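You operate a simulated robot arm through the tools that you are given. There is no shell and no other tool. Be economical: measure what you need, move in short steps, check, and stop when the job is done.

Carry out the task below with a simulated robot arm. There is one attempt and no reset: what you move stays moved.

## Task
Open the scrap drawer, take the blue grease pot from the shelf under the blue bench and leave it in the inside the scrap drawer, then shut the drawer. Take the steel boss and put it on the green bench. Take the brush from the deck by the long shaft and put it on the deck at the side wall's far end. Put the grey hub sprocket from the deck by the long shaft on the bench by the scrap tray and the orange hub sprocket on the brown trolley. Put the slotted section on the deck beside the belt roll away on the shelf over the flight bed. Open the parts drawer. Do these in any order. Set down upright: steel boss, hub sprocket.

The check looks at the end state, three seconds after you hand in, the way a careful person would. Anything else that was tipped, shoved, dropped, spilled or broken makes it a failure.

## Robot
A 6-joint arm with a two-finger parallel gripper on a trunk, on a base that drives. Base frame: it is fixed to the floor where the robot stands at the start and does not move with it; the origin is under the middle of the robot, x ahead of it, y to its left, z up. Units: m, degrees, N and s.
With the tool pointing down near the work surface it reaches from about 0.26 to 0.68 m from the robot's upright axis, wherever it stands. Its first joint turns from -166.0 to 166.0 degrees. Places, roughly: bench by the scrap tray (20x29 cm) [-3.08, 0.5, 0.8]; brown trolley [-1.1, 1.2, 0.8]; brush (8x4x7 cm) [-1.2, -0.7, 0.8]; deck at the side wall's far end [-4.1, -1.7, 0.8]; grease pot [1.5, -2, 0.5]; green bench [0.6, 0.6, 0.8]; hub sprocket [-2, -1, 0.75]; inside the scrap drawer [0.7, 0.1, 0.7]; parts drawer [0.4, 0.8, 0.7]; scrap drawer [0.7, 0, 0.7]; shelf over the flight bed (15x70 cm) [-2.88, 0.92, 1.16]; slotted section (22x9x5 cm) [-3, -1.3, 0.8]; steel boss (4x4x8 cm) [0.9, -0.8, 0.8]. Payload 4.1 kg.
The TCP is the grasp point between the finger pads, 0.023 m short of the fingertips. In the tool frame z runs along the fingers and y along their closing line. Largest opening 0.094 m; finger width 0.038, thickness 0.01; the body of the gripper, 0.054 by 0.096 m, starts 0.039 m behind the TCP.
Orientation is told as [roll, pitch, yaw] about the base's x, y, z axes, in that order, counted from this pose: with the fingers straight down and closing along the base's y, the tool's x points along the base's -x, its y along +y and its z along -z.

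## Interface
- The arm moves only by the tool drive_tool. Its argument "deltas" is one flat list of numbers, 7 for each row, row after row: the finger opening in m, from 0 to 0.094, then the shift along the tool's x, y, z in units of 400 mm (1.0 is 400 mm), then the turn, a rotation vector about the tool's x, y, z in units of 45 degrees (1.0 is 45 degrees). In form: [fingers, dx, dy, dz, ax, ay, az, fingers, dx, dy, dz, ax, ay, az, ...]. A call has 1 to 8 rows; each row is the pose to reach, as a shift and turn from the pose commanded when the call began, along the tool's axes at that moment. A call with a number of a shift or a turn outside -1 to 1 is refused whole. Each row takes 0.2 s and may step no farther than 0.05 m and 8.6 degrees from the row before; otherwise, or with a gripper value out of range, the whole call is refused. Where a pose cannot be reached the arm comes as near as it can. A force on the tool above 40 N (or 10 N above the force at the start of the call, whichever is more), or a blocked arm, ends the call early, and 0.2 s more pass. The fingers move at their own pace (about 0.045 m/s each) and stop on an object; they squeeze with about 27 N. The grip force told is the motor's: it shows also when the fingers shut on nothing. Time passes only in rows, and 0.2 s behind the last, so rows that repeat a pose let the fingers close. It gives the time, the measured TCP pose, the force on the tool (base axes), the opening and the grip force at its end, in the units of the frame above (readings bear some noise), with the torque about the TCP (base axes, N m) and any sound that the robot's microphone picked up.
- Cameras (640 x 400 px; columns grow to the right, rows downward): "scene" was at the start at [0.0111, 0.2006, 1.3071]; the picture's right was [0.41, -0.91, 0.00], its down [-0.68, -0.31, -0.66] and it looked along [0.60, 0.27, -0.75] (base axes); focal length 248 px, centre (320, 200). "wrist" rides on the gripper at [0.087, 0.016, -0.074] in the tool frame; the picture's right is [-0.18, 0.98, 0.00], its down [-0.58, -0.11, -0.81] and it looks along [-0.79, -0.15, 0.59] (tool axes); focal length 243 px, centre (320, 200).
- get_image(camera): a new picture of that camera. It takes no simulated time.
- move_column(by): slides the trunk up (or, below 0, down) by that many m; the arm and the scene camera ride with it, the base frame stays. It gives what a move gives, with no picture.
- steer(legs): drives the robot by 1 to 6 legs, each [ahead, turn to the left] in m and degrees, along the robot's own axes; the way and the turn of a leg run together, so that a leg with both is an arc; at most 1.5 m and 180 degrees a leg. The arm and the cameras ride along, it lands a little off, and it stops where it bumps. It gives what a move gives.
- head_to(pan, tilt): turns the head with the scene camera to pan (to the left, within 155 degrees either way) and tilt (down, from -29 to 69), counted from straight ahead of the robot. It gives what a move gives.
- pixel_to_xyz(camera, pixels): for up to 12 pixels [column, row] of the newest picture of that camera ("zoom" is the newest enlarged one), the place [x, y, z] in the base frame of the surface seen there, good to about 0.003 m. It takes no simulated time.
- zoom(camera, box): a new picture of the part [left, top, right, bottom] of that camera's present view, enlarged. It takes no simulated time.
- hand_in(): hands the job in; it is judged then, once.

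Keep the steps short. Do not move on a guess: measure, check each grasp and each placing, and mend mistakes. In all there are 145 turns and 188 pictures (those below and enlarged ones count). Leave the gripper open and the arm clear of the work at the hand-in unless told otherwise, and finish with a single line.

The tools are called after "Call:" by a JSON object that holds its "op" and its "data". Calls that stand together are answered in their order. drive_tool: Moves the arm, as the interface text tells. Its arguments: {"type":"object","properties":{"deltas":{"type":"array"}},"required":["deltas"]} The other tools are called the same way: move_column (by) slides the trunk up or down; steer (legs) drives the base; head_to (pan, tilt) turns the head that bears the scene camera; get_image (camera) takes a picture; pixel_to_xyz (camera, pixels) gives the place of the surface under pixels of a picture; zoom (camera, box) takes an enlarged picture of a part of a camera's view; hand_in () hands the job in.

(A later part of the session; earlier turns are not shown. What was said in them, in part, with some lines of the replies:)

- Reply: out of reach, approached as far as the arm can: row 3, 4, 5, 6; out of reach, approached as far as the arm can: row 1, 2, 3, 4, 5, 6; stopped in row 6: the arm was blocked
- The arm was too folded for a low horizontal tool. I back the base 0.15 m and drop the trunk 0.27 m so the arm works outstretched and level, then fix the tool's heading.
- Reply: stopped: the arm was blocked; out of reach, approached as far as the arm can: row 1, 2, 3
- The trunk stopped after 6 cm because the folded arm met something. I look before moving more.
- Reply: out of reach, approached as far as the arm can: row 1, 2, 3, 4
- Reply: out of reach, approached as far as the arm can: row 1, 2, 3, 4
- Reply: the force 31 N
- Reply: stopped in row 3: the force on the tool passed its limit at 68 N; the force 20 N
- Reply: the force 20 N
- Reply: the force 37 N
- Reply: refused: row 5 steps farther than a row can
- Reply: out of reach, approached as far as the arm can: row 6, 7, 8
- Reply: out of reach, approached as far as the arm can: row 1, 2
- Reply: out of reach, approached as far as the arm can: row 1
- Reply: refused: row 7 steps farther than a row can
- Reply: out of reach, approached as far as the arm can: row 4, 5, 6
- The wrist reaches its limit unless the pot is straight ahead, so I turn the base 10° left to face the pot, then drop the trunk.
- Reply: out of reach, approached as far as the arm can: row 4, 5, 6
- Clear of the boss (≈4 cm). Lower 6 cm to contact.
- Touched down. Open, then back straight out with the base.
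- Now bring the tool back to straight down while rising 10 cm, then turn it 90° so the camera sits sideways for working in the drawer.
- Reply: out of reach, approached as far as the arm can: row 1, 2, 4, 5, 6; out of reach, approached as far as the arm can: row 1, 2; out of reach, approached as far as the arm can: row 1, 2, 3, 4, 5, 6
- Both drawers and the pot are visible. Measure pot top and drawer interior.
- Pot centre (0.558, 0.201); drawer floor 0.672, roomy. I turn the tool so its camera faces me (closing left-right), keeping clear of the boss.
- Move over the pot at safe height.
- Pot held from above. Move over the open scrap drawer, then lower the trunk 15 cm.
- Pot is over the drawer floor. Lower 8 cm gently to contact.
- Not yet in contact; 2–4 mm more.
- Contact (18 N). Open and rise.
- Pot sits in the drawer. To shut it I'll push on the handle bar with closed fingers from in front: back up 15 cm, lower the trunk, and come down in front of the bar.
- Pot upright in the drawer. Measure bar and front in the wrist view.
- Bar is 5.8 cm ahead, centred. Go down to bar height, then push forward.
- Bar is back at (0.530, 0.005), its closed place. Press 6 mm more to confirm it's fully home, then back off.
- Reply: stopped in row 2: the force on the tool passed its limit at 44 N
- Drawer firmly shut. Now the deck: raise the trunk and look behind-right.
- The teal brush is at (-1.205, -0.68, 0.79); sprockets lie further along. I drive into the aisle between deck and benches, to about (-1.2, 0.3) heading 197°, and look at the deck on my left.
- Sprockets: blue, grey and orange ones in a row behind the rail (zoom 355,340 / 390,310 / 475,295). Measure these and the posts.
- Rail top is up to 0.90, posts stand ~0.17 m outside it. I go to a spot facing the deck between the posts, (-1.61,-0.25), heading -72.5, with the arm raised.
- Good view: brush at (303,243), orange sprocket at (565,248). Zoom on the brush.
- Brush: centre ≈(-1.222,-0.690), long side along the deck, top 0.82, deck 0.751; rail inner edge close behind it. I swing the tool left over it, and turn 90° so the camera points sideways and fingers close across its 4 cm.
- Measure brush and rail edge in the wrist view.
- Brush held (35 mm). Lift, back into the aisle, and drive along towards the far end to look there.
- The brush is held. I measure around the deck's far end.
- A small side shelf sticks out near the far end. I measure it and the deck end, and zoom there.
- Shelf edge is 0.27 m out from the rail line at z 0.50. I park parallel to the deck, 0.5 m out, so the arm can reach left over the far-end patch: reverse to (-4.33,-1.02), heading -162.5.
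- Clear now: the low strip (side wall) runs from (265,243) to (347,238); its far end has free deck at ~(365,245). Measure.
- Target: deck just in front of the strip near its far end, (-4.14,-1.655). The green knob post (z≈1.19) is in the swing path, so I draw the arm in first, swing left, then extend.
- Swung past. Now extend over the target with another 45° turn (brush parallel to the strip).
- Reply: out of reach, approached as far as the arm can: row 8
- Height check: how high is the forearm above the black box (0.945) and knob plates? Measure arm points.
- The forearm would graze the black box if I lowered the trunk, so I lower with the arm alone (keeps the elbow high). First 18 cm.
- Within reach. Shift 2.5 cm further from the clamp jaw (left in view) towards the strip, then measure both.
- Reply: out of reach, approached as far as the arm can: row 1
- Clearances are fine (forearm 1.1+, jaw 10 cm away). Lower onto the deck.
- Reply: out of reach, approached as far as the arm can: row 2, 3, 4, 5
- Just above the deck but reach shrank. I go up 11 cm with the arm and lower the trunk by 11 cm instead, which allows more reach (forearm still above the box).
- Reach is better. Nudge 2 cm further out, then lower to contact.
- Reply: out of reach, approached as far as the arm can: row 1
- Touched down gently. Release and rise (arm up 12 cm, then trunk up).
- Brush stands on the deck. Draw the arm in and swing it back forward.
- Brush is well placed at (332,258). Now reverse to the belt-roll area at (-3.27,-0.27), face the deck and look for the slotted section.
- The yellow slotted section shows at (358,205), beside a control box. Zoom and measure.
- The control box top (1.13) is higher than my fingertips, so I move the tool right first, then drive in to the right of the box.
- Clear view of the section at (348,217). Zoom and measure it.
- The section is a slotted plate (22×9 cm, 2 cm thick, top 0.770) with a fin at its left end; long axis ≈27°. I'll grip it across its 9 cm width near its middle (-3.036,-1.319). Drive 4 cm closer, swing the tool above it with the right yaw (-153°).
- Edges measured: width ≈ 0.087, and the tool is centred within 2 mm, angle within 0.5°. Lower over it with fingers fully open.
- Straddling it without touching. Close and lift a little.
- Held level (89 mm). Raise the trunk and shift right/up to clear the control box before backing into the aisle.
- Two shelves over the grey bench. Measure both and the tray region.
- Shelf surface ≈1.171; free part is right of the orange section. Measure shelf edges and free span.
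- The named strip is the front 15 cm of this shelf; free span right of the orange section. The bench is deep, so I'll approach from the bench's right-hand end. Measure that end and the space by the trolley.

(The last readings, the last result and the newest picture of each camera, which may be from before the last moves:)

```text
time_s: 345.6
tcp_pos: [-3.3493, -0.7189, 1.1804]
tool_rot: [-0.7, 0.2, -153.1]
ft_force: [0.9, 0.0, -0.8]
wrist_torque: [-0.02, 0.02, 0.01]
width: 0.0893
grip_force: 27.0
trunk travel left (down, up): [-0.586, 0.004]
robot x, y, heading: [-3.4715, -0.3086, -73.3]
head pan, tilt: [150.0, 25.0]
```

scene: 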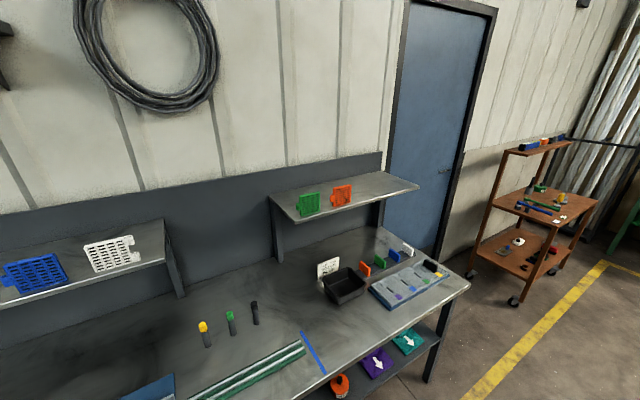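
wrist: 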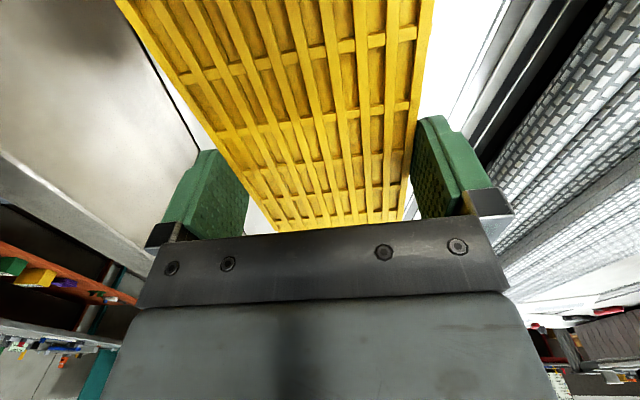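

Bench end is at s=-2.14 with 1 m of free floor to the trolley — good. Rotate the tool so the section points along my heading (two calls), raise slightly, and drive round to the bench end.

Call:
{"op": "drive_tool", "data": {"deltas": [0.05, 0, 0, -0.02, 0, 0, -0.17, 0.05, 0, 0, -0.04, 0, 0, -0.34, 0.05, 0, 0, -0.06, 0, 0, -0.51, 0.05, 0, 0, -0.08, 0, 0, -0.68, 0.05, 0, 0, -0.1, 0, 0, -0.85, 0.05, 0, 0, -0.12, 0, 0, -1.0]}}

Call:
{"op": "drive_tool", "data": {"deltas": [0.05, 0, 0, 0, 0, 0, -0.17, 0.05, 0, 0, 0, 0, 0, -0.34, 0.05, 0, 0, 0, 0, 0, -0.51, 0.05, 0, 0, 0, 0, 0, -0.68, 0.05, 0, 0, 0, 0, 0, -0.775]}}

Call:
{"op": "steer", "data": {"legs": [[0, 90.8], [0.8, 0], [0.8, 0], [0, -90], [-0.8, 0]]}}

Call:
{"op": "head_to", "data": {"pan": -110, "tilt": 35}}

Call:
{"op": "get_image", "data": {"camera": "scene"}}

```text
time_s: 347.0
tcp_pos: [-3.3493, -0.7206, 1.2268]
tool_rot: [-0.3, 0.6, -107.9]
ft_force: [0.9, -0.2, -1.8]
wrist_torque: [0.0, -0.01, 0.01]
width: 0.0893
grip_force: 27.1
trunk travel left (down, up): [-0.586, 0.004]
robot x, y, heading: [-3.4712, -0.3081, -73.0]
head pan, tilt: [150.0, 25.0]
```

```text
time_s: 348.2
tcp_pos: [-3.3481, -0.7226, 1.2259]
tool_rot: [0.1, 0.6, -73.0]
ft_force: [-0.1, -0.6, -2.0]
wrist_torque: [0.0, -0.01, -0.02]
width: 0.0895
grip_force: 26.5
trunk travel left (down, up): [-0.586, 0.004]
robot x, y, heading: [-3.4687, -0.3079, -73.4]
head pan, tilt: [150.0, 25.0]
```

```text
time_s: 367.9
tcp_pos: [-2.0553, 0.5231, 1.226]
tool_rot: [0.1, 0.8, -73.5]
ft_force: [0.2, 0.6, -1.4]
wrist_torque: [-0.04, 0.02, 0.0]
width: 0.0894
grip_force: 26.6
trunk travel left (down, up): [-0.586, 0.004]
robot x, y, heading: [-2.1735, 0.9363, -73.6]
head pan, tilt: [150.0, 25.0]
```

```text
time_s: 371.6
tcp_pos: [-2.0546, 0.5232, 1.2263]
tool_rot: [0.0, 0.6, -73.6]
ft_force: [-0.1, -0.3, -1.8]
wrist_torque: [-0.06, 0.0, 0.0]
width: 0.0897
grip_force: 27.0
trunk travel left (down, up): [-0.586, 0.004]
robot x, y, heading: [-2.1743, 0.9381, -73.4]
head pan, tilt: [-110.0, 35.0]
```

```text
68 pictures are left
```

scene: 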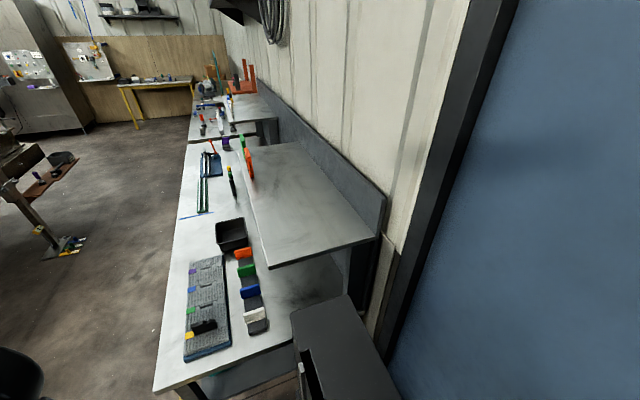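

Turn to face along the shelf, easing away from the bench end on the way.

Call:
{"op": "steer", "data": {"legs": [[0, -40], [-0.1, 0], [0, -49]]}}

Call:
{"op": "head_to", "data": {"pan": -20, "tilt": 40}}

Call:
{"op": "get_image", "data": {"camera": "scene"}}

```text
time_s: 376.8
tcp_pos: [-2.5501, 0.9051, 1.2265]
tool_rot: [0.1, 0.7, -163.1]
ft_force: [0.0, -0.1, -1.4]
wrist_torque: [0.0, -0.02, 0.0]
width: 0.0895
grip_force: 27.0
trunk travel left (down, up): [-0.586, 0.004]
robot x, y, heading: [-2.1346, 1.0249, -162.9]
head pan, tilt: [-110.0, 35.0]
```

```text
time_s: 378.4
tcp_pos: [-2.5497, 0.9049, 1.2263]
tool_rot: [0.2, 0.7, -163.1]
ft_force: [-1.1, 0.4, -2.1]
wrist_torque: [0.0, -0.01, -0.01]
width: 0.0894
grip_force: 27.4
trunk travel left (down, up): [-0.586, 0.004]
robot x, y, heading: [-2.1363, 1.0263, -162.9]
head pan, tilt: [-20.0, 40.0]
```

```text
67 pictures are left
```

scene: 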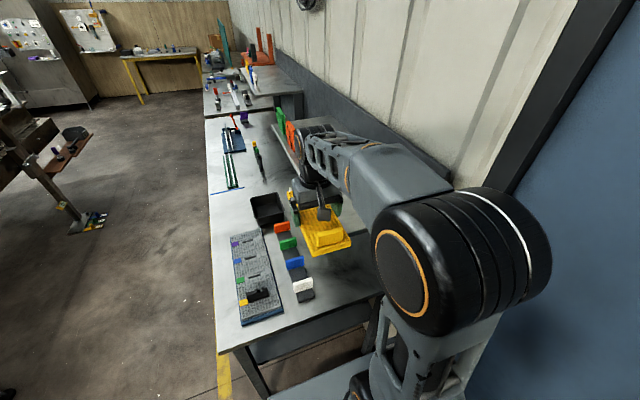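

Section is level beside the shelf. Move 13.5 cm further along and 10.7 cm in over the shelf.

Call:
{"op": "drive_tool", "data": {"deltas": [0.05, -0.085, -0.067, 0, 0, 0, 0, 0.05, -0.169, -0.134, 0, 0, 0, 0, 0.05, -0.254, -0.2, 0, 0, 0, 0, 0.05, -0.3375, -0.2675, 0, 0, 0, 0]}}

Call:
{"op": "get_image", "data": {"camera": "wrist"}}

Call:
{"op": "get_image", "data": {"camera": "scene"}}

```text
time_s: 379.4
tcp_pos: [-2.7123, 0.9696, 1.2223]
tool_rot: [0.3, 0.8, -163.1]
ft_force: [0.0, 0.5, -2.5]
wrist_torque: [-0.03, -0.04, -0.01]
width: 0.0897
grip_force: 27.3
trunk travel left (down, up): [-0.586, 0.004]
robot x, y, heading: [-2.1356, 1.0252, -163.0]
head pan, tilt: [-20.0, 40.0]
```

```text
66 pictures are left
```

wrist: 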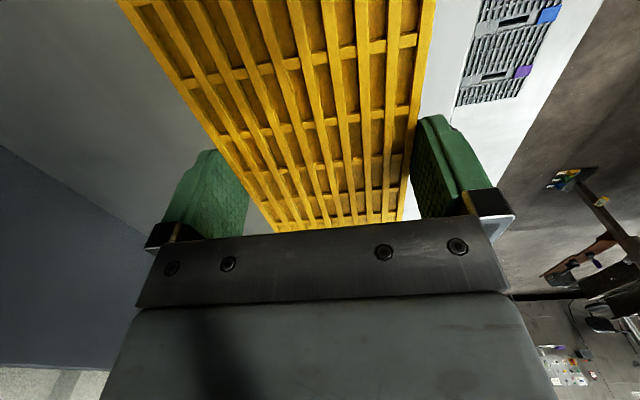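

```text
65 pictures are left
```

scene: 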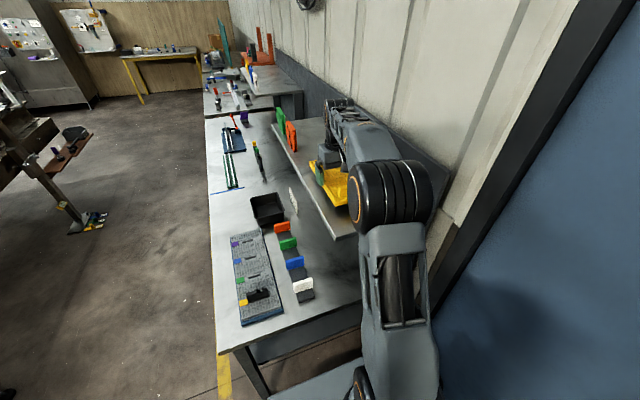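

Over the free part of the shelf. Lower to contact.

Call:
{"op": "drive_tool", "data": {"deltas": [0.05, 0, 0, 0.03, 0, 0, 0, 0.05, 0, 0, 0.05, 0, 0, 0, 0.05, 0, 0, 0.06, 0, 0, 0]}}

```text
time_s: 380.2
tcp_pos: [-2.7102, 0.9677, 1.2005]
tool_rot: [0.1, 0.7, -163.1]
ft_force: [-0.5, -1.0, -1.5]
wrist_torque: [-0.04, 0.0, 0.02]
width: 0.0894
grip_force: 26.9
trunk travel left (down, up): [-0.586, 0.004]
robot x, y, heading: [-2.1382, 1.0276, -163.2]
head pan, tilt: [-20.0, 40.0]
```

Call:
{"op": "drive_tool", "data": {"deltas": [0.05, 0, 0, 0.005, 0, 0, 0, 0.05, 0, 0, 0.01, 0, 0, 0]}}

```text
time_s: 380.8
tcp_pos: [-2.7098, 0.9674, 1.1986]
tool_rot: [0.1, 0.4, -163.1]
ft_force: [-6.3, -1.0, 16.7]
wrist_torque: [0.32, -0.22, 0.05]
width: 0.0899
grip_force: 28.0
trunk travel left (down, up): [-0.586, 0.004]
robot x, y, heading: [-2.1376, 1.0299, -163.2]
head pan, tilt: [-20.0, 40.0]
```

Contact. Open fully and rise straight up.

Call:
{"op": "drive_tool", "data": {"deltas": [0.094, 0, 0, 0, 0, 0, 0, 0.094, 0, 0, 0, 0, 0, 0, 0.094, 0, 0, -0.03, 0, 0, 0, 0.094, 0, 0, -0.08, 0, 0, 0, 0.094, 0.0, 0, -0.15, 0, 0, 0, 0.094, 0.05, 0.0, -0.2, 0, 0, 0]}}

Call:
{"op": "get_image", "data": {"camera": "wrist"}}

```text
time_s: 382.2
tcp_pos: [-2.6911, 0.9746, 1.2791]
tool_rot: [0.1, 0.6, -163.2]
ft_force: [0.4, 0.4, -0.3]
wrist_torque: [-0.02, -0.01, 0.01]
width: 0.094
grip_force: 0.0
trunk travel left (down, up): [-0.586, 0.004]
robot x, y, heading: [-2.1362, 1.0269, -163.5]
head pan, tilt: [-20.0, 40.0]
```

```text
64 pictures are left
```

wrist: 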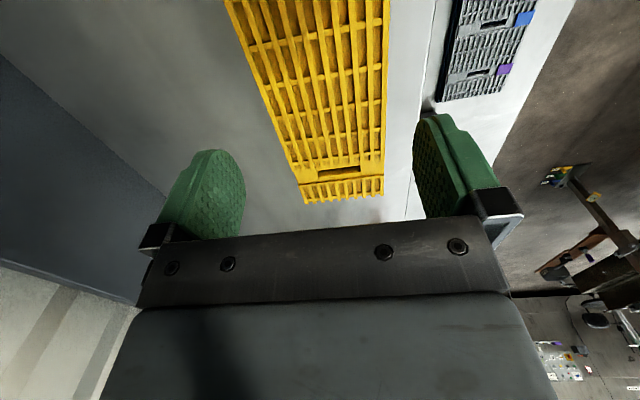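

Section lies on the shelf. Withdraw and turn the tool 90° (camera to the side) for the sprockets, then drive to the deck at (s=-2.25), facing it.

Call:
{"op": "drive_tool", "data": {"deltas": [0.07, 0.05, 0.05, 0, 0, 0, 0.17, 0.07, 0.1, 0.1, 0, 0, 0, 0.34, 0.07, 0.15, 0.15, 0, 0, 0, 0.51, 0.07, 0.2, 0.2, 0, 0, 0, 0.68, 0.07, 0.25, 0.235, 0, 0, 0, 0.85, 0.07, 0.3, 0.2675, 0, 0, 0, 1.0]}}

Call:
{"op": "drive_tool", "data": {"deltas": [0.07, 0, 0, 0, 0, 0, 0.17, 0.07, 0, 0, 0, 0, 0, 0.34, 0.07, 0, 0, 0, 0, 0, 0.51, 0.07, 0, 0, 0, 0, 0, 0.68, 0.07, 0, 0, 0, 0, 0, 0.85, 0.07, 0, 0, 0, 0, 0, 1.0]}}

Call:
{"op": "steer", "data": {"legs": [[0, 45], [0.02, 45], [0.83, 0], [0, -46.5], [0.7, 0], [0, 46.5]]}}

Call:
{"op": "head_to", "data": {"pan": 5, "tilt": 50}}

Call:
{"op": "get_image", "data": {"camera": "scene"}}

```text
time_s: 383.6
tcp_pos: [-2.5465, 0.907, 1.2793]
tool_rot: [-0.2, 0.5, 151.9]
ft_force: [0.1, -0.2, 0.1]
wrist_torque: [0.0, 0.0, 0.0]
width: 0.0701
grip_force: 0.0
trunk travel left (down, up): [-0.586, 0.004]
robot x, y, heading: [-2.1365, 1.0263, -163.2]
head pan, tilt: [-20.0, 40.0]
```

```text
time_s: 385.0
tcp_pos: [-2.5468, 0.9049, 1.2787]
tool_rot: [-0.8, 0.1, 106.9]
ft_force: [0.3, 0.2, -0.1]
wrist_torque: [-0.04, -0.02, -0.01]
width: 0.0699
grip_force: 0.0
trunk travel left (down, up): [-0.586, 0.004]
robot x, y, heading: [-2.1394, 1.0209, -163.2]
head pan, tilt: [-20.0, 40.0]
```

```text
time_s: 399.3
tcp_pos: [-2.5037, -0.7421, 1.279]
tool_rot: [-1.5, -0.2, 147.8]
ft_force: [3.7, 26.7, 4.1]
wrist_torque: [-0.81, 0.09, -0.02]
width: 0.0591
grip_force: 0.2
trunk travel left (down, up): [-0.586, 0.004]
robot x, y, heading: [-2.2725, -0.391, -122.1]
head pan, tilt: [-20.0, 40.0]
stopped in leg 5: the force on the tool passed its limit at 44 N (the readings are from after the stop); the commanded pose is now the measured one
```

```text
time_s: 400.2
tcp_pos: [-2.5064, -0.7422, 1.2794]
tool_rot: [-1.3, 0.0, 148.0]
ft_force: [0.5, 31.1, 3.0]
wrist_torque: [-0.85, 0.05, -0.18]
width: 0.0583
grip_force: 0.2
trunk travel left (down, up): [-0.586, 0.004]
robot x, y, heading: [-2.2753, -0.3926, -122.1]
head pan, tilt: [5.0, 50.0]
```

```text
63 pictures are left
```

scene: 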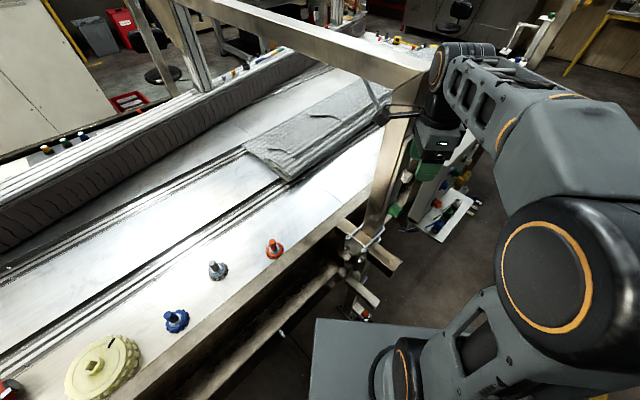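

My finger touched the gantry post while driving diagonally. I back off at once, then face the deck.

Call:
{"op": "steer", "data": {"legs": [[-0.2, 0]]}}

Call:
{"op": "steer", "data": {"legs": [[0, 49.5]]}}

Call:
{"op": "get_image", "data": {"camera": "scene"}}

```text
time_s: 401.8
tcp_pos: [-2.3962, -0.5774, 1.2772]
tool_rot: [-1.4, -0.1, 148.1]
ft_force: [0.1, -0.1, -0.9]
wrist_torque: [-0.02, -0.02, 0.01]
width: 0.0698
grip_force: 0.1
trunk travel left (down, up): [-0.586, 0.004]
robot x, y, heading: [-2.1693, -0.2222, -122.2]
head pan, tilt: [5.0, 50.0]
```

```text
time_s: 404.4
tcp_pos: [-2.0495, -0.626, 1.2775]
tool_rot: [-1.5, -0.1, -163.0]
ft_force: [0.2, -0.1, -0.2]
wrist_torque: [0.03, 0.0, -0.01]
width: 0.0698
grip_force: 0.0
trunk travel left (down, up): [-0.586, 0.004]
robot x, y, heading: [-2.1692, -0.2202, -72.7]
head pan, tilt: [5.0, 50.0]
```

```text
62 pictures are left
```

scene: 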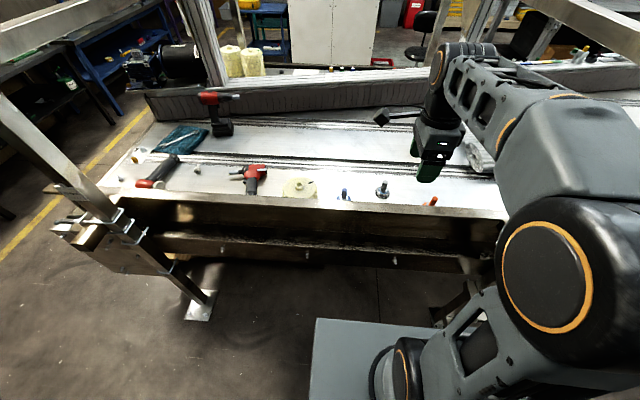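

Nothing on the deck moved. Drive 0.15 m closer and measure the sprockets.

Call:
{"op": "steer", "data": {"legs": [[0.15, 0]]}}

Call:
{"op": "get_image", "data": {"camera": "scene"}}

Call:
{"op": "zoom", "data": {"camera": "scene", "box": [280, 160, 480, 260]}}

```text
time_s: 405.8
tcp_pos: [-2.0057, -0.7692, 1.2769]
tool_rot: [-1.5, -0.1, -163.0]
ft_force: [0.6, -0.3, -0.4]
wrist_torque: [0.0, 0.01, 0.02]
width: 0.07
grip_force: 0.1
trunk travel left (down, up): [-0.586, 0.004]
robot x, y, heading: [-2.1244, -0.3645, -72.7]
head pan, tilt: [5.0, 50.0]
```

```text
61 pictures are left
```

scene: 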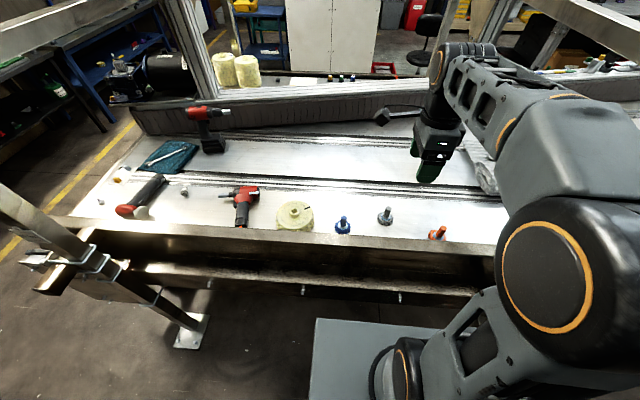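

```text
3.20 times, centred on (380, 210) of scene
```

zoom: 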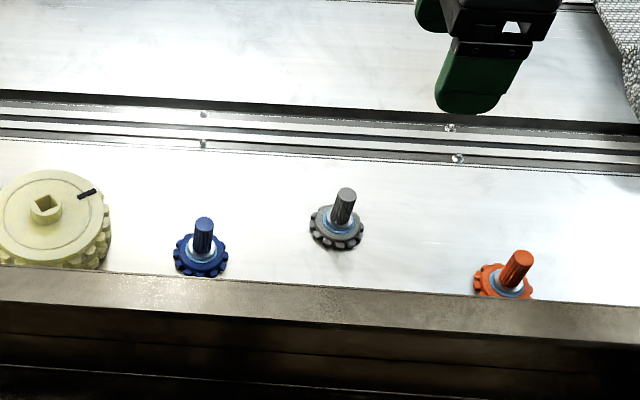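

Call:
{"op": "pixel_to_xyz", "data": {"camera": "zoom", "pixels": [[346, 191], [341, 210], [320, 225], [355, 235], [524, 255], [515, 275], [485, 275], [345, 250], [500, 310], [337, 215]]}}

```text
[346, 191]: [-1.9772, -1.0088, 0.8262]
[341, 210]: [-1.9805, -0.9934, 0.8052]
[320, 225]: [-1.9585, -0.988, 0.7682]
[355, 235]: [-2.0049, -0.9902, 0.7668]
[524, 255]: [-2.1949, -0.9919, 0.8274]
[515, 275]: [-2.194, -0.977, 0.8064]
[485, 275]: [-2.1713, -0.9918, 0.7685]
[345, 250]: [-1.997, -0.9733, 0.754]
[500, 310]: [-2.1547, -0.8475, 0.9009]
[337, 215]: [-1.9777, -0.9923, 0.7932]
```

Grey shaft axis ≈(-1.978,-1.003), top 0.826; orange ≈(-2.195,-0.988). Move over the grey one, level the small tilt, lower the trunk, and check.

Call:
{"op": "drive_tool", "data": {"deltas": [0.07, -0.017, 0.097, 0, -0.01, 0, 0, 0.07, -0.035, 0.193, 0, -0.02, 0, 0, 0.07, -0.052, 0.29, 0, -0.033, 0, 0, 0.07, -0.07, 0.387, 0, -0.033, 0, 0, 0.07, -0.087, 0.483, 0, -0.033, 0, 0, 0.07, -0.104, 0.58, 0, -0.033, 0, 0]}}

Call:
{"op": "move_column", "data": {"by": -0.3}}

Call:
{"op": "get_image", "data": {"camera": "wrist"}}

```text
time_s: 407.2
tcp_pos: [-1.9821, -0.9887, 1.2636]
tool_rot: [-0.1, -0.1, -163.0]
ft_force: [-0.7, -0.3, 1.1]
wrist_torque: [0.0, -0.02, -0.02]
width: 0.0699
grip_force: 0.0
out of reach, approached as far as the arm can: row 6
trunk travel left (down, up): [-0.586, 0.004]
robot x, y, heading: [-2.1254, -0.3614, -73.1]
head pan, tilt: [5.0, 50.0]
```

```text
time_s: 410.2
tcp_pos: [-1.9814, -0.9896, 0.9635]
tool_rot: [0.0, -0.1, -163.1]
ft_force: [-0.9, 0.4, 0.6]
wrist_torque: [-0.01, -0.01, 0.0]
width: 0.0699
grip_force: 0.0
trunk travel left (down, up): [-0.286, 0.304]
robot x, y, heading: [-2.1244, -0.3614, -72.8]
head pan, tilt: [5.0, 50.0]
```

```text
59 pictures are left
```

wrist: 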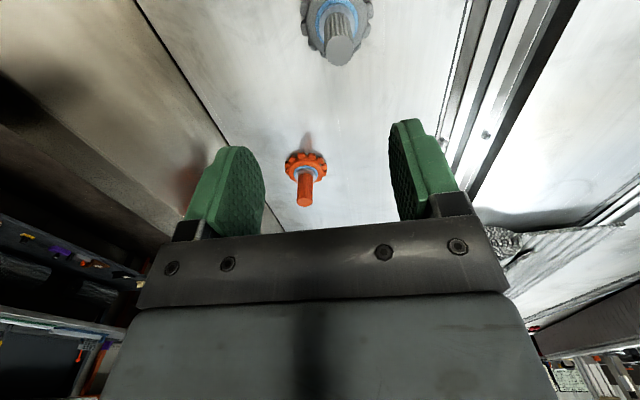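

Call:
{"op": "pixel_to_xyz", "data": {"camera": "wrist", "pixels": [[340, 50], [338, 30], [328, 48], [352, 48], [304, 200], [304, 185]]}}

Call:
{"op": "drive_tool", "data": {"deltas": [0.07, 0, 0, 0.1, 0, 0, 0]}}

```text
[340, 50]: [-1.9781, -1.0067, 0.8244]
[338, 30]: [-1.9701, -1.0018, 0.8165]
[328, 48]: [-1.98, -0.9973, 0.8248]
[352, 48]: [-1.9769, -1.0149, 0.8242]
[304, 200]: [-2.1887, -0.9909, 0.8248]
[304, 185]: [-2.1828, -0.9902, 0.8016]
```

```text
time_s: 410.6
tcp_pos: [-1.9809, -0.9907, 0.9252]
tool_rot: [0.0, -0.1, -163.1]
ft_force: [0.4, -0.9, 0.1]
wrist_torque: [0.01, -0.01, -0.02]
width: 0.07
grip_force: 0.1
trunk travel left (down, up): [-0.286, 0.304]
robot x, y, heading: [-2.1253, -0.3624, -73.0]
head pan, tilt: [5.0, 50.0]
```

Shaft top centre (-1.978,-1.006): shift 1.6 cm outward, lower to 0.803 and close.

Call:
{"op": "drive_tool", "data": {"deltas": [0.07, -0.004, 0.04, 0.05, 0, 0, 0, 0.07, -0.004, 0.04, 0.15, 0, 0, 0, 0.07, -0.004, 0.04, 0.25, 0, 0, 0, 0.07, -0.004, 0.04, 0.305, 0, 0, 0, 0.0, -0.004, 0.04, 0.305, 0, 0, 0, 0.0, -0.004, 0.04, 0.305, 0, 0, 0, 0.0, -0.004, 0.04, 0.305, 0, 0, 0, 0.0, -0.004, 0.04, 0.305, 0, 0, 0]}}

Call:
{"op": "get_image", "data": {"camera": "wrist"}}

```text
time_s: 412.4
tcp_pos: [-1.9793, -1.0069, 0.8028]
tool_rot: [0.1, -0.2, -163.1]
ft_force: [-0.7, 0.3, 0.2]
wrist_torque: [0.03, 0.04, 0.0]
width: 0.0239
grip_force: 26.8
trunk travel left (down, up): [-0.286, 0.304]
robot x, y, heading: [-2.1265, -0.361, -73.0]
head pan, tilt: [5.0, 50.0]
```

```text
58 pictures are left
```

wrist: 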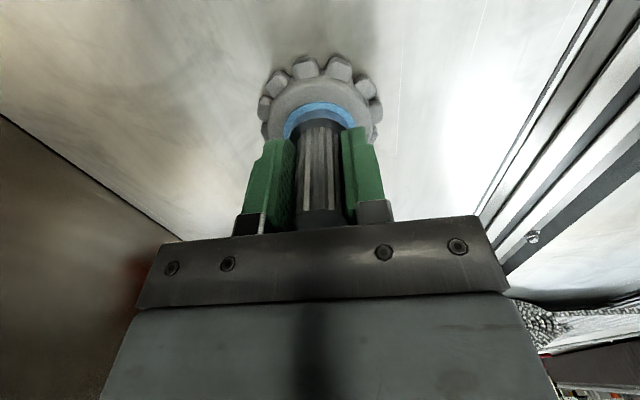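

Grey sprocket held. Lift, draw in, raise trunk, and drive over to the bench by the scrap tray.

Call:
{"op": "drive_tool", "data": {"deltas": [0.0, 0, 0, -0.1, 0, 0, 0, 0.0, 0, 0, -0.2, 0, 0, 0, 0.0, 0, 0, -0.3, 0, 0, 0, 0.0, 0, -0.05, -0.4, 0, 0, 0, 0.0, 0, -0.16, -0.42, 0, 0, 0, 0.0, 0, -0.27, -0.42, 0, 0, 0, 0.0, 0, -0.38, -0.42, 0, 0, 0, 0.0, 0, -0.49, -0.42, 0, 0, 0]}}

Call:
{"op": "move_column", "data": {"by": 0.15}}

Call:
{"op": "steer", "data": {"legs": [[-0.45, 0], [0, 90.5], [-0.665, 0], [0, 90]]}}

Call:
{"op": "head_to", "data": {"pan": 0, "tilt": 40}}

Call:
{"op": "get_image", "data": {"camera": "scene"}}

```text
time_s: 414.2
tcp_pos: [-2.0367, -0.8202, 0.9708]
tool_rot: [-0.1, -0.1, -163.0]
ft_force: [0.4, -0.4, -2.0]
wrist_torque: [0.03, 0.03, -0.02]
width: 0.0237
grip_force: 26.7
trunk travel left (down, up): [-0.286, 0.304]
robot x, y, heading: [-2.1267, -0.3616, -72.8]
head pan, tilt: [5.0, 50.0]
```

```text
time_s: 415.9
tcp_pos: [-2.036, -0.8203, 1.1205]
tool_rot: [-0.1, 0.0, -162.9]
ft_force: [0.9, -0.1, -1.7]
wrist_torque: [0.02, -0.04, 0.0]
width: 0.0238
grip_force: 27.2
trunk travel left (down, up): [-0.436, 0.154]
robot x, y, heading: [-2.1297, -0.3617, -72.9]
head pan, tilt: [5.0, 50.0]
```

```text
time_s: 429.6
tcp_pos: [-2.987, 0.3185, 1.1206]
tool_rot: [0.0, -0.1, 17.1]
ft_force: [-0.6, -0.2, -2.0]
wrist_torque: [-0.01, 0.03, 0.01]
width: 0.0238
grip_force: 27.4
trunk travel left (down, up): [-0.436, 0.154]
robot x, y, heading: [-2.8985, -0.1337, 107.0]
head pan, tilt: [5.0, 50.0]
```

```text
time_s: 430.3
tcp_pos: [-2.985, 0.32, 1.1209]
tool_rot: [0.0, -0.1, 17.1]
ft_force: [-0.4, 0.4, -1.4]
wrist_torque: [0.01, 0.01, 0.04]
width: 0.0238
grip_force: 26.9
trunk travel left (down, up): [-0.436, 0.154]
robot x, y, heading: [-2.892, -0.1346, 107.1]
head pan, tilt: [0.0, 40.0]
```

```text
57 pictures are left
```

scene: 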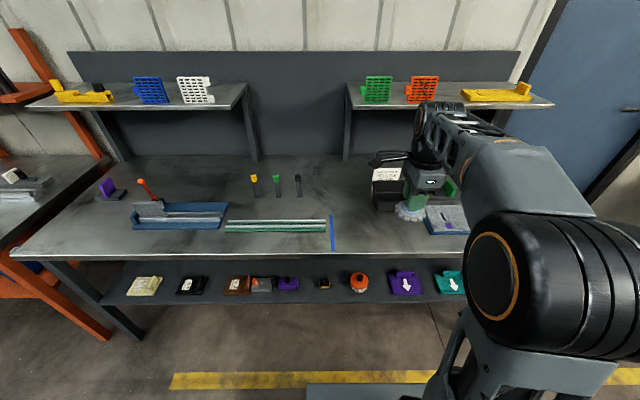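

Yellow section sits on the right shelf. Now measure the free bench between the blue strip and the tray.

Call:
{"op": "zoom", "data": {"camera": "scene", "box": [310, 150, 490, 270]}}

Call:
{"op": "pixel_to_xyz", "data": {"camera": "scene", "pixels": [[332, 233], [350, 230], [360, 245], [375, 215], [345, 215], [375, 205], [380, 240], [395, 245], [425, 235], [355, 200]]}}

```text
3.33 times, centred on (400, 210) of scene
```

zoom: 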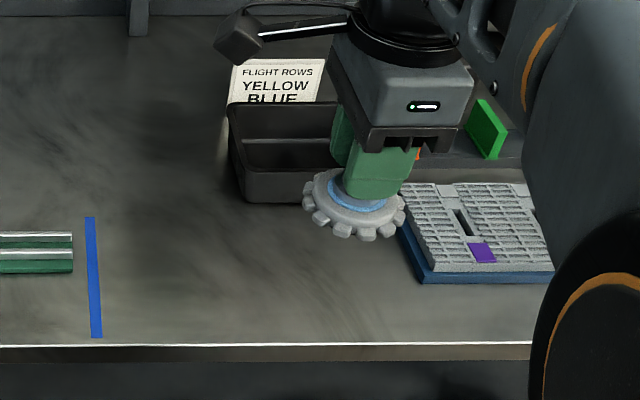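

```text
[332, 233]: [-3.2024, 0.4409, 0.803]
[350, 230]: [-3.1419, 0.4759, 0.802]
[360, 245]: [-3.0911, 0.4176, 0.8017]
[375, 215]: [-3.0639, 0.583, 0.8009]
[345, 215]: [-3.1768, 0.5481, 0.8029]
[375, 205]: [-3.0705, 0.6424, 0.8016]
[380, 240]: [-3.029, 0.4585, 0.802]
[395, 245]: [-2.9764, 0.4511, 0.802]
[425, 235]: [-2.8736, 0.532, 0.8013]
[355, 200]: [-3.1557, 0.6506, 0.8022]
```

Target (-3.085, 0.485) is free. Drive 0.15 m closer, position above, descend to 4 cm above.

Call:
{"op": "steer", "data": {"legs": [[0.15, 0]]}}

Call:
{"op": "drive_tool", "data": {"deltas": [0.0, 0.06, 0.047, 0.05, 0, 0, 0, 0.0, 0.1175, 0.094, 0.12, 0, 0, 0, 0.0, 0.1175, 0.094, 0.24, 0, 0, 0, 0.0, 0.1175, 0.094, 0.36, 0, 0, 0, 0.0, 0.1175, 0.094, 0.46, 0, 0, 0, 0.0, 0.1175, 0.094, 0.55, 0, 0, 0]}}

Call:
{"op": "get_image", "data": {"camera": "scene"}}

```text
time_s: 431.7
tcp_pos: [-3.031, 0.4642, 1.1213]
tool_rot: [0.0, -0.2, 17.1]
ft_force: [0.0, 0.8, -1.9]
wrist_torque: [-0.02, 0.01, 0.01]
width: 0.0237
grip_force: 26.9
trunk travel left (down, up): [-0.436, 0.154]
robot x, y, heading: [-2.9416, 0.0094, 107.2]
head pan, tilt: [0.0, 40.0]
```

```text
time_s: 433.1
tcp_pos: [-3.0859, 0.484, 0.9002]
tool_rot: [0.1, -0.2, 17.0]
ft_force: [-0.2, -0.6, -1.5]
wrist_torque: [0.01, -0.02, 0.01]
width: 0.0237
grip_force: 27.9
trunk travel left (down, up): [-0.436, 0.154]
robot x, y, heading: [-2.9445, 0.0056, 107.3]
head pan, tilt: [0.0, 40.0]
```

```text
55 pictures are left
```

scene: 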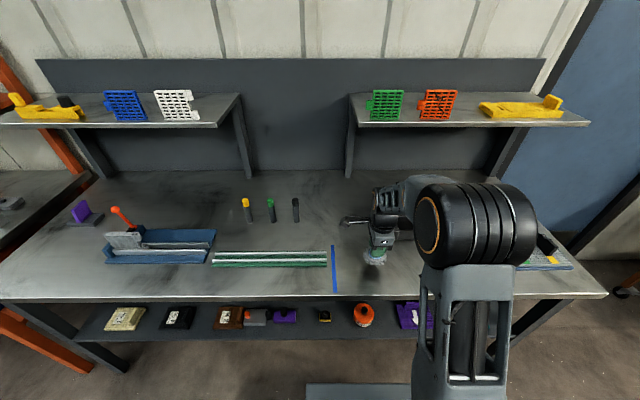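

Call:
{"op": "drive_tool", "data": {"deltas": [0.0, 0, 0, 0.06, 0, 0, 0, 0.0, 0, 0, 0.1, 0, 0, 0, 0.0, 0, 0, 0.115, 0, 0, 0, 0.0, 0, 0, 0.12, 0, 0, 0]}}

```text
time_s: 434.1
tcp_pos: [-3.0868, 0.4841, 0.852]
tool_rot: [0.0, -0.1, 17.1]
ft_force: [-1.0, -0.3, -2.3]
wrist_torque: [0.0, 0.02, 0.01]
width: 0.0237
grip_force: 26.5
trunk travel left (down, up): [-0.436, 0.154]
robot x, y, heading: [-2.9423, 0.006, 107.3]
head pan, tilt: [0.0, 40.0]
```

Call:
{"op": "drive_tool", "data": {"deltas": [0.0, 0, 0, 0.005, 0, 0, 0, 0.0, 0, 0, 0.01, 0, 0, 0, 0.0, 0, 0, 0.014, 0, 0, 0]}}

```text
time_s: 434.9
tcp_pos: [-3.0863, 0.4847, 0.8489]
tool_rot: [0.2, -0.2, 17.1]
ft_force: [3.0, -5.2, 22.7]
wrist_torque: [-0.46, -0.17, 0.05]
width: 0.023
grip_force: 26.9
trunk travel left (down, up): [-0.436, 0.154]
robot x, y, heading: [-2.9424, 0.0075, 107.2]
head pan, tilt: [0.0, 40.0]
```

Contact. Open, rise and check.

Call:
{"op": "drive_tool", "data": {"deltas": [0.07, 0, 0, -0.003, 0, 0, 0, 0.07, 0, 0, -0.003, 0, 0, 0, 0.07, 0, 0, -0.003, 0, 0, 0, 0.07, 0, 0, -0.1, 0, 0, 0, 0.07, 0, 0, -0.22, 0, 0, 0, 0.07, 0, 0, -0.34, 0, 0, 0, 0.07, 0, -0.1, -0.4, 0, 0, 0, 0.07, 0, -0.2, -0.46, 0, 0, 0]}}

Call:
{"op": "zoom", "data": {"camera": "scene", "box": [320, 180, 440, 290]}}

```text
time_s: 436.7
tcp_pos: [-3.065, 0.4106, 1.03]
tool_rot: [0.0, -0.1, 17.2]
ft_force: [0.3, -0.7, 0.1]
wrist_torque: [0.01, 0.01, 0.0]
width: 0.0703
grip_force: 0.1
trunk travel left (down, up): [-0.436, 0.154]
robot x, y, heading: [-2.941, 0.0037, 106.9]
head pan, tilt: [0.0, 40.0]
```

```text
3.64 times, centred on (380, 235) of scene
```

zoom: 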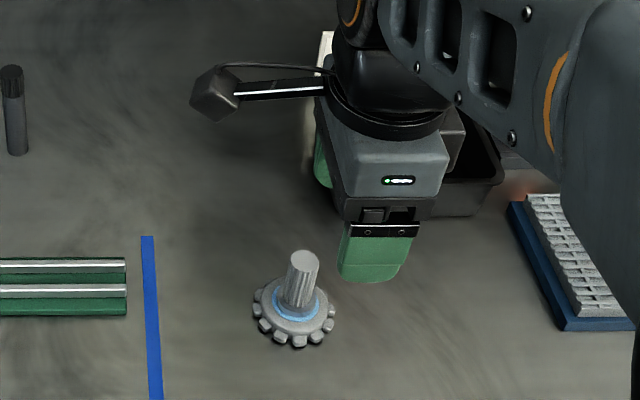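

Grey sprocket stands upright. Back to the deck for the orange one (robot at s=-2.18).

Call:
{"op": "steer", "data": {"legs": [[0, -89.5], [0.625, 0], [0, -90], [0.57, 0]]}}

Call:
{"op": "get_image", "data": {"camera": "wrist"}}

```text
time_s: 450.8
tcp_pos: [-2.0531, -0.7517, 1.03]
tool_rot: [0.1, -0.2, -163.0]
ft_force: [-0.7, -0.2, -0.9]
wrist_torque: [0.0, -0.01, 0.01]
width: 0.0701
grip_force: 0.1
trunk travel left (down, up): [-0.436, 0.154]
robot x, y, heading: [-2.1776, -0.3456, -72.6]
head pan, tilt: [0.0, 40.0]
```

```text
53 pictures are left
```

wrist: 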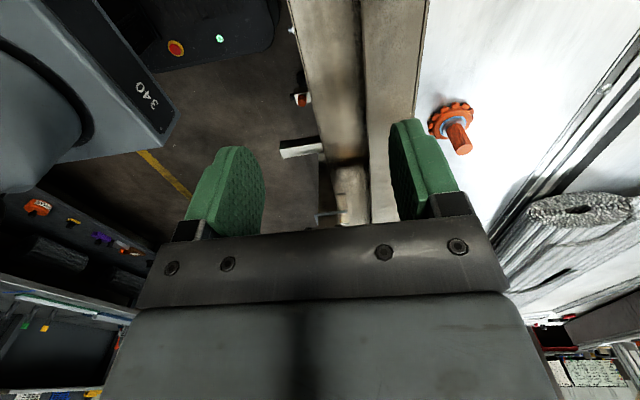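

Call:
{"op": "pixel_to_xyz", "data": {"camera": "wrist", "pixels": [[460, 145], [456, 135], [450, 125], [467, 142], [380, 60], [415, 60]]}}

```text
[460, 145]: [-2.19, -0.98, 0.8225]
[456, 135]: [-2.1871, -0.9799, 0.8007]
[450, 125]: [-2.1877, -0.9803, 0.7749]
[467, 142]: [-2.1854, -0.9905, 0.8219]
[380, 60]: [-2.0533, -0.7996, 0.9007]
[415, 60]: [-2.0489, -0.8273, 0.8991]
```

Orange axis ≈(-2.191,-0.987). Move above it, descending slightly.

Call:
{"op": "drive_tool", "data": {"deltas": [0.07, -0.0835, 0.077, 0.02, 0, 0, 0, 0.07, -0.167, 0.154, 0.04, 0, 0, 0, 0.07, -0.25, 0.23, 0.06, 0, 0, 0, 0.07, -0.334, 0.307, 0.09, 0, 0, 0, 0.07, -0.4175, 0.384, 0.13, 0, 0, 0, 0.07, -0.501, 0.461, 0.18, 0, 0, 0]}}

Call:
{"op": "get_image", "data": {"camera": "wrist"}}

```text
time_s: 452.1
tcp_pos: [-2.1921, -0.986, 0.9599]
tool_rot: [0.0, 0.0, -162.8]
ft_force: [0.2, 0.2, 0.4]
wrist_torque: [0.01, 0.03, -0.02]
width: 0.07
grip_force: 0.1
trunk travel left (down, up): [-0.436, 0.154]
robot x, y, heading: [-2.1768, -0.3425, -72.8]
head pan, tilt: [0.0, 40.0]
```

```text
52 pictures are left
```

wrist: 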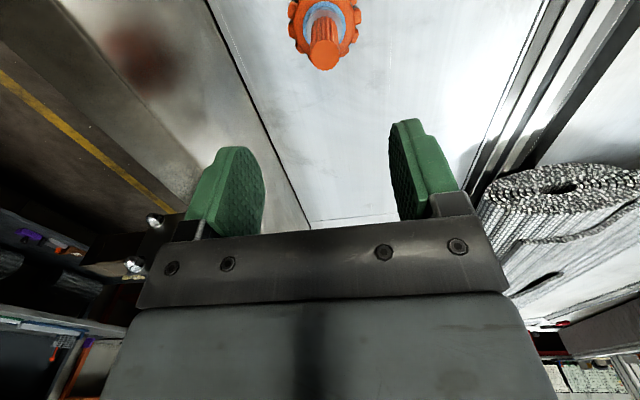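

Aligned. Lower to 0.803 and close.

Call:
{"op": "drive_tool", "data": {"deltas": [0.07, 0, 0, 0.12, 0, 0, 0, 0.07, 0, 0, 0.24, 0, 0, 0, 0.07, 0, 0, 0.33, 0, 0, 0, 0.07, 0, 0, 0.3925, 0, 0, 0, 0.0, 0, 0, 0.3925, 0, 0, 0, 0.0, 0, 0, 0.3925, 0, 0, 0, 0.0, 0, 0, 0.3925, 0, 0, 0, 0.0, 0, 0, 0.3925, 0, 0, 0]}}

Call:
{"op": "get_image", "data": {"camera": "wrist"}}

```text
time_s: 453.9
tcp_pos: [-2.1926, -0.9862, 0.8022]
tool_rot: [0.0, 0.0, -162.9]
ft_force: [0.0, -0.9, 0.4]
wrist_torque: [-0.05, 0.03, 0.02]
width: 0.0239
grip_force: 27.2
trunk travel left (down, up): [-0.436, 0.154]
robot x, y, heading: [-2.1798, -0.3459, -72.9]
head pan, tilt: [0.0, 40.0]
```

```text
51 pictures are left
```

wrist: 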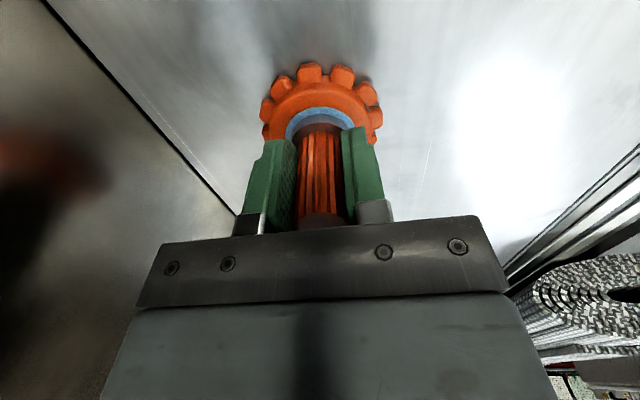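

Held. Lift, draw in, raise trunk, and drive to the brown trolley.

Call:
{"op": "drive_tool", "data": {"deltas": [0.0, 0, 0, -0.1, 0, 0, 0, 0.0, 0, 0, -0.2, 0, 0, 0, 0.0, 0, 0, -0.3, 0, 0, 0, 0.0, 0.03, -0.05, -0.4, 0, 0, 0, 0.0, 0.06, -0.16, -0.42, 0, 0, 0, 0.0, 0.1, -0.26, -0.42, 0, 0, 0, 0.0, 0.14, -0.36, -0.42, 0, 0, 0, 0.0, 0.18, -0.46, -0.42, 0, 0, 0]}}

Call:
{"op": "move_column", "data": {"by": 0.15}}

Call:
{"op": "steer", "data": {"legs": [[-0.45, 0], [0, 90.3], [0.75, 0], [0.72, 0], [0, 90]]}}

Call:
{"op": "head_to", "data": {"pan": 5, "tilt": 42}}

Call:
{"op": "get_image", "data": {"camera": "scene"}}

```text
time_s: 455.8
tcp_pos: [-2.1756, -0.7881, 0.9674]
tool_rot: [0.1, -0.2, -162.9]
ft_force: [-0.1, -0.3, -1.5]
wrist_torque: [0.0, 0.0, 0.01]
width: 0.0235
grip_force: 26.9
trunk travel left (down, up): [-0.436, 0.154]
robot x, y, heading: [-2.1779, -0.3431, -72.7]
head pan, tilt: [0.0, 40.0]
```

```text
time_s: 457.5
tcp_pos: [-2.1767, -0.7904, 1.1175]
tool_rot: [0.0, -0.1, -163.0]
ft_force: [0.5, -0.5, -1.3]
wrist_torque: [-0.01, -0.03, 0.03]
width: 0.0236
grip_force: 27.2
trunk travel left (down, up): [-0.586, 0.004]
robot x, y, heading: [-2.1752, -0.3456, -73.0]
head pan, tilt: [0.0, 40.0]
```

```text
time_s: 475.1
tcp_pos: [-0.9394, 0.9922, 1.1186]
tool_rot: [-0.1, 0.0, 19.3]
ft_force: [-1.0, -0.2, -2.1]
wrist_torque: [0.0, 0.01, -0.02]
width: 0.0236
grip_force: 26.9
trunk travel left (down, up): [-0.586, 0.004]
robot x, y, heading: [-0.9178, 0.5501, 109.4]
head pan, tilt: [0.0, 40.0]
```

```text
time_s: 475.8
tcp_pos: [-0.9388, 0.9924, 1.1175]
tool_rot: [0.0, -0.1, 19.3]
ft_force: [0.1, -0.9, -0.7]
wrist_torque: [0.0, 0.01, 0.0]
width: 0.0238
grip_force: 27.0
trunk travel left (down, up): [-0.586, 0.004]
robot x, y, heading: [-0.9207, 0.5531, 109.4]
head pan, tilt: [5.0, 42.0]
```

```text
50 pictures are left
```

scene: 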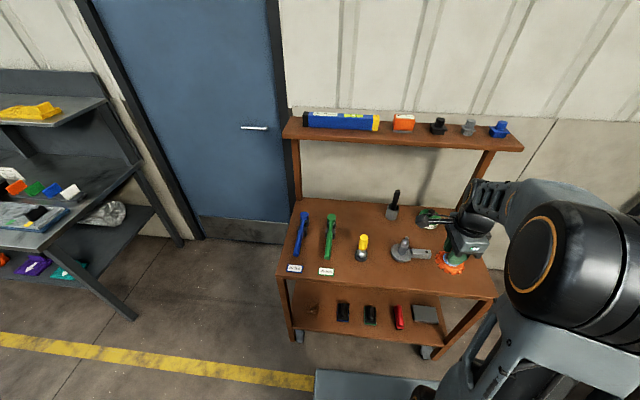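

Zoom on the trolley top to find a free spot.

Call:
{"op": "zoom", "data": {"camera": "scene", "box": [270, 180, 510, 320]}}

Call:
{"op": "pixel_to_xyz", "data": {"camera": "scene", "pixels": [[385, 275], [440, 285], [480, 290], [345, 250], [360, 225], [435, 270], [470, 270], [410, 255], [345, 275], [495, 295], [290, 275], [380, 245]]}}

```text
2.67 times, centred on (390, 250) of scene
```

zoom: 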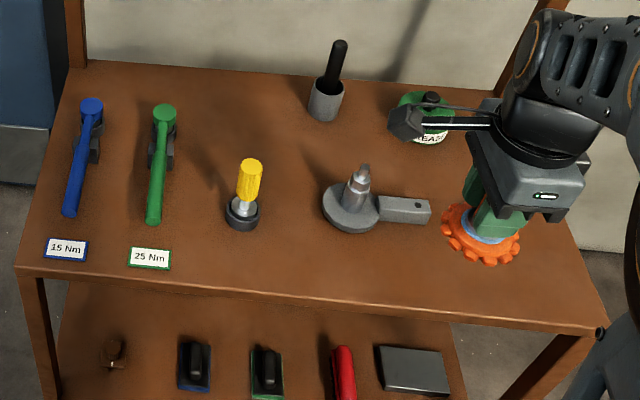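

```text
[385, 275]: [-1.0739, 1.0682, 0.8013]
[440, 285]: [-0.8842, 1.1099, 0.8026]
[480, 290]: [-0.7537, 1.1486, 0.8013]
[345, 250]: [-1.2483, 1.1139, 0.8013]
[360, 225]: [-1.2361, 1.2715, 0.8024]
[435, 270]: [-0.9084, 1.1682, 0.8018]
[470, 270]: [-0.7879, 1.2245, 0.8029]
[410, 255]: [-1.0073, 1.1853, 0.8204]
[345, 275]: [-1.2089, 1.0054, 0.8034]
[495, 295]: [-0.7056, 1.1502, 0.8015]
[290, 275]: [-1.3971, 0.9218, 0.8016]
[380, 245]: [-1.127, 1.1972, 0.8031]
```

Free spot at the right front: (-0.84, 1.205). Drive 0.12 m closer, move above and descend.

Call:
{"op": "steer", "data": {"legs": [[0.12, 0]]}}

Call:
{"op": "drive_tool", "data": {"deltas": [0.0, -0.103, 0.03, 0, 0, 0, 0, 0.0, -0.205, 0.06, 0, 0, 0, 0, 0.0, -0.308, 0.09, 0, 0, 0, 0, 0.0, -0.41, 0.121, 0, 0, 0, 0, 0.0, -0.41, 0.121, 0.11, 0, 0, 0, 0.0, -0.41, 0.121, 0.22, 0, 0, 0, 0.0, -0.41, 0.121, 0.33, 0, 0, 0, 0.0, -0.41, 0.121, 0.44, 0, 0, 0]}}

Call:
{"op": "get_image", "data": {"camera": "scene"}}

Call:
{"op": "get_image", "data": {"camera": "wrist"}}

```text
time_s: 477.0
tcp_pos: [-0.9798, 1.1071, 1.1178]
tool_rot: [-0.1, -0.1, 19.3]
ft_force: [-0.4, -0.2, -1.8]
wrist_torque: [-0.02, 0.01, -0.02]
width: 0.0234
grip_force: 26.7
trunk travel left (down, up): [-0.586, 0.004]
robot x, y, heading: [-0.9601, 0.6637, 109.4]
head pan, tilt: [5.0, 42.0]
```

```text
time_s: 478.8
tcp_pos: [-0.8431, 1.2078, 0.9427]
tool_rot: [-0.1, -0.2, 19.3]
ft_force: [0.2, 0.6, -0.9]
wrist_torque: [0.0, 0.02, 0.0]
width: 0.0239
grip_force: 26.6
trunk travel left (down, up): [-0.586, 0.004]
robot x, y, heading: [-0.9608, 0.6645, 109.2]
head pan, tilt: [5.0, 42.0]
```

```text
48 pictures are left
```

scene: 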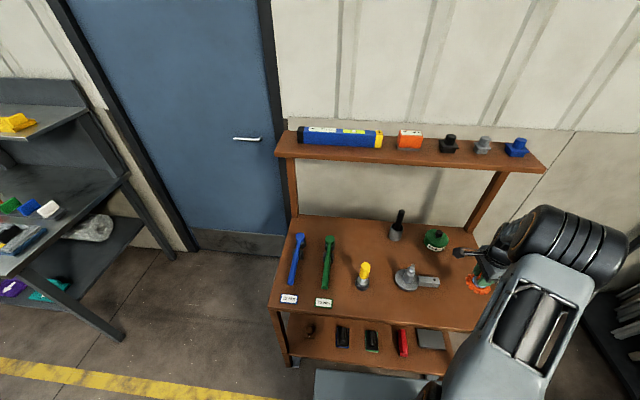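

```text
47 pictures are left
5 turns are left
```

wrist: 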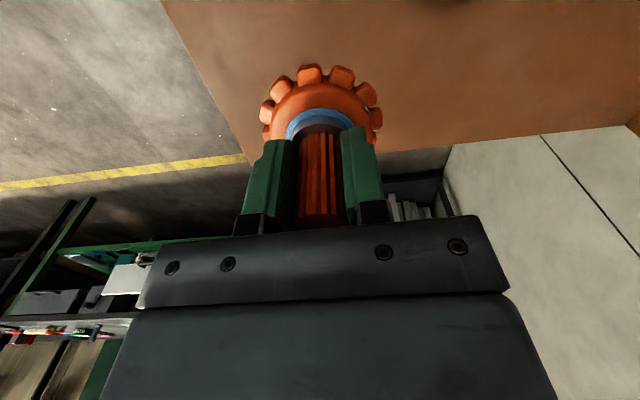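

Few turns remain, so I combine: lower to just at contact, then open, rise clear and look.

Call:
{"op": "drive_tool", "data": {"deltas": [0.0, 0, 0, 0.1, 0, 0, 0, 0.0, 0, 0, 0.18, 0, 0, 0, 0.0, 0, 0, 0.215, 0, 0, 0, 0.0, 0, 0, 0.226, 0, 0, 0, 0.0, 0, 0, 0.2325, 0, 0, 0]}}

Call:
{"op": "drive_tool", "data": {"deltas": [0.07, 0, 0, -0.001, 0, 0, 0, 0.07, 0, 0, -0.001, 0, 0, 0, 0.07, 0, 0, -0.001, 0, 0, 0, 0.07, 0, 0, -0.1, 0, 0, 0, 0.07, 0, 0, -0.22, 0, 0, 0, 0.07, 0, 0, -0.34, 0, 0, 0, 0.07, 0, -0.08, -0.43, 0, 0, 0, 0.07, 0, -0.18, -0.5, 0, 0, 0]}}

Call:
{"op": "zoom", "data": {"camera": "scene", "box": [380, 190, 560, 330]}}

Call:
{"op": "get_image", "data": {"camera": "wrist"}}

```text
time_s: 480.0
tcp_pos: [-0.839, 1.2066, 0.8513]
tool_rot: [0.2, -0.4, 19.3]
ft_force: [1.1, 0.4, 13.8]
wrist_torque: [-0.41, 0.14, 0.02]
width: 0.0232
grip_force: 27.2
trunk travel left (down, up): [-0.586, 0.004]
robot x, y, heading: [-0.9605, 0.6606, 109.4]
head pan, tilt: [5.0, 42.0]
```

```text
time_s: 481.8
tcp_pos: [-0.8192, 1.1359, 1.0471]
tool_rot: [0.0, -0.2, 19.4]
ft_force: [0.5, -0.2, 0.6]
wrist_torque: [0.02, 0.0, 0.05]
width: 0.0699
grip_force: 0.0
trunk travel left (down, up): [-0.586, 0.004]
robot x, y, heading: [-0.9647, 0.6633, 109.3]
head pan, tilt: [5.0, 42.0]
```

```text
2.86 times, centred on (470, 260) of scene
```

zoom: 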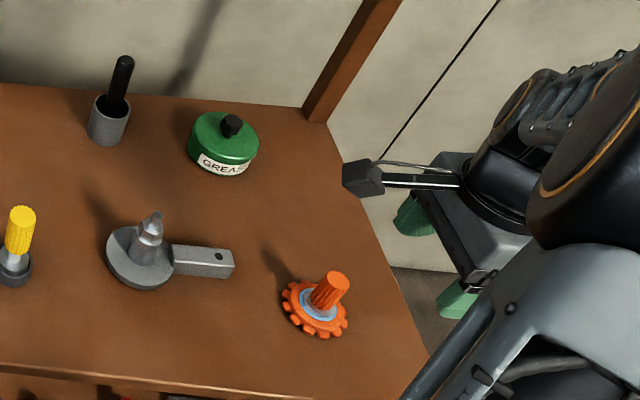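

```text
45 pictures are left
4 turns are left
```

wrist: 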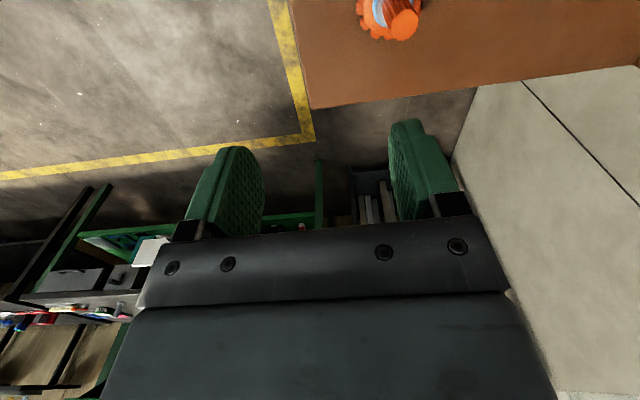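

The orange sprocket stands upright on the trolley. Back off clear and take a last look at the green bench's drawers.

Call:
{"op": "steer", "data": {"legs": [[-0.25, 0]]}}

Call:
{"op": "head_to", "data": {"pan": -110, "tilt": 30}}

Call:
{"op": "get_image", "data": {"camera": "scene"}}

```text
time_s: 483.6
tcp_pos: [-0.7355, 0.902, 1.0491]
tool_rot: [0.1, -0.2, 19.4]
ft_force: [0.5, -0.7, 0.1]
wrist_torque: [0.04, -0.04, -0.02]
width: 0.0698
grip_force: 0.0
trunk travel left (down, up): [-0.586, 0.004]
robot x, y, heading: [-0.8801, 0.4275, 109.3]
head pan, tilt: [5.0, 42.0]
```

```text
time_s: 485.6
tcp_pos: [-0.7363, 0.9014, 1.0479]
tool_rot: [0.0, -0.1, 19.5]
ft_force: [0.1, 0.1, 0.3]
wrist_torque: [0.03, 0.05, -0.02]
width: 0.07
grip_force: 0.0
trunk travel left (down, up): [-0.586, 0.004]
robot x, y, heading: [-0.8776, 0.4272, 109.2]
head pan, tilt: [-110.0, 30.0]
```

```text
44 pictures are left
3 turns are left
```

scene: 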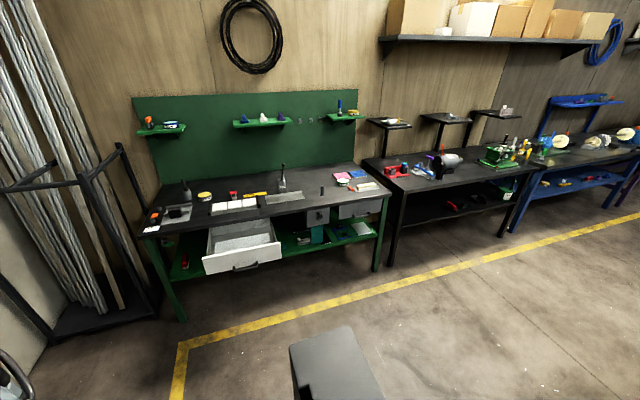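

The parts drawer is open, the scrap drawer is shut, and the boss is upright on the green bench. The gripper is open and clear of the work, so I hand in.

Call:
{"op": "hand_in", "data": {}}

```text
The job is handed in.
```

I finished every task and handed the job in; along the way a gripper finger bumped a gantry post by the deck (44 N), but nothing on the deck looked moved and both sprockets were still upright.
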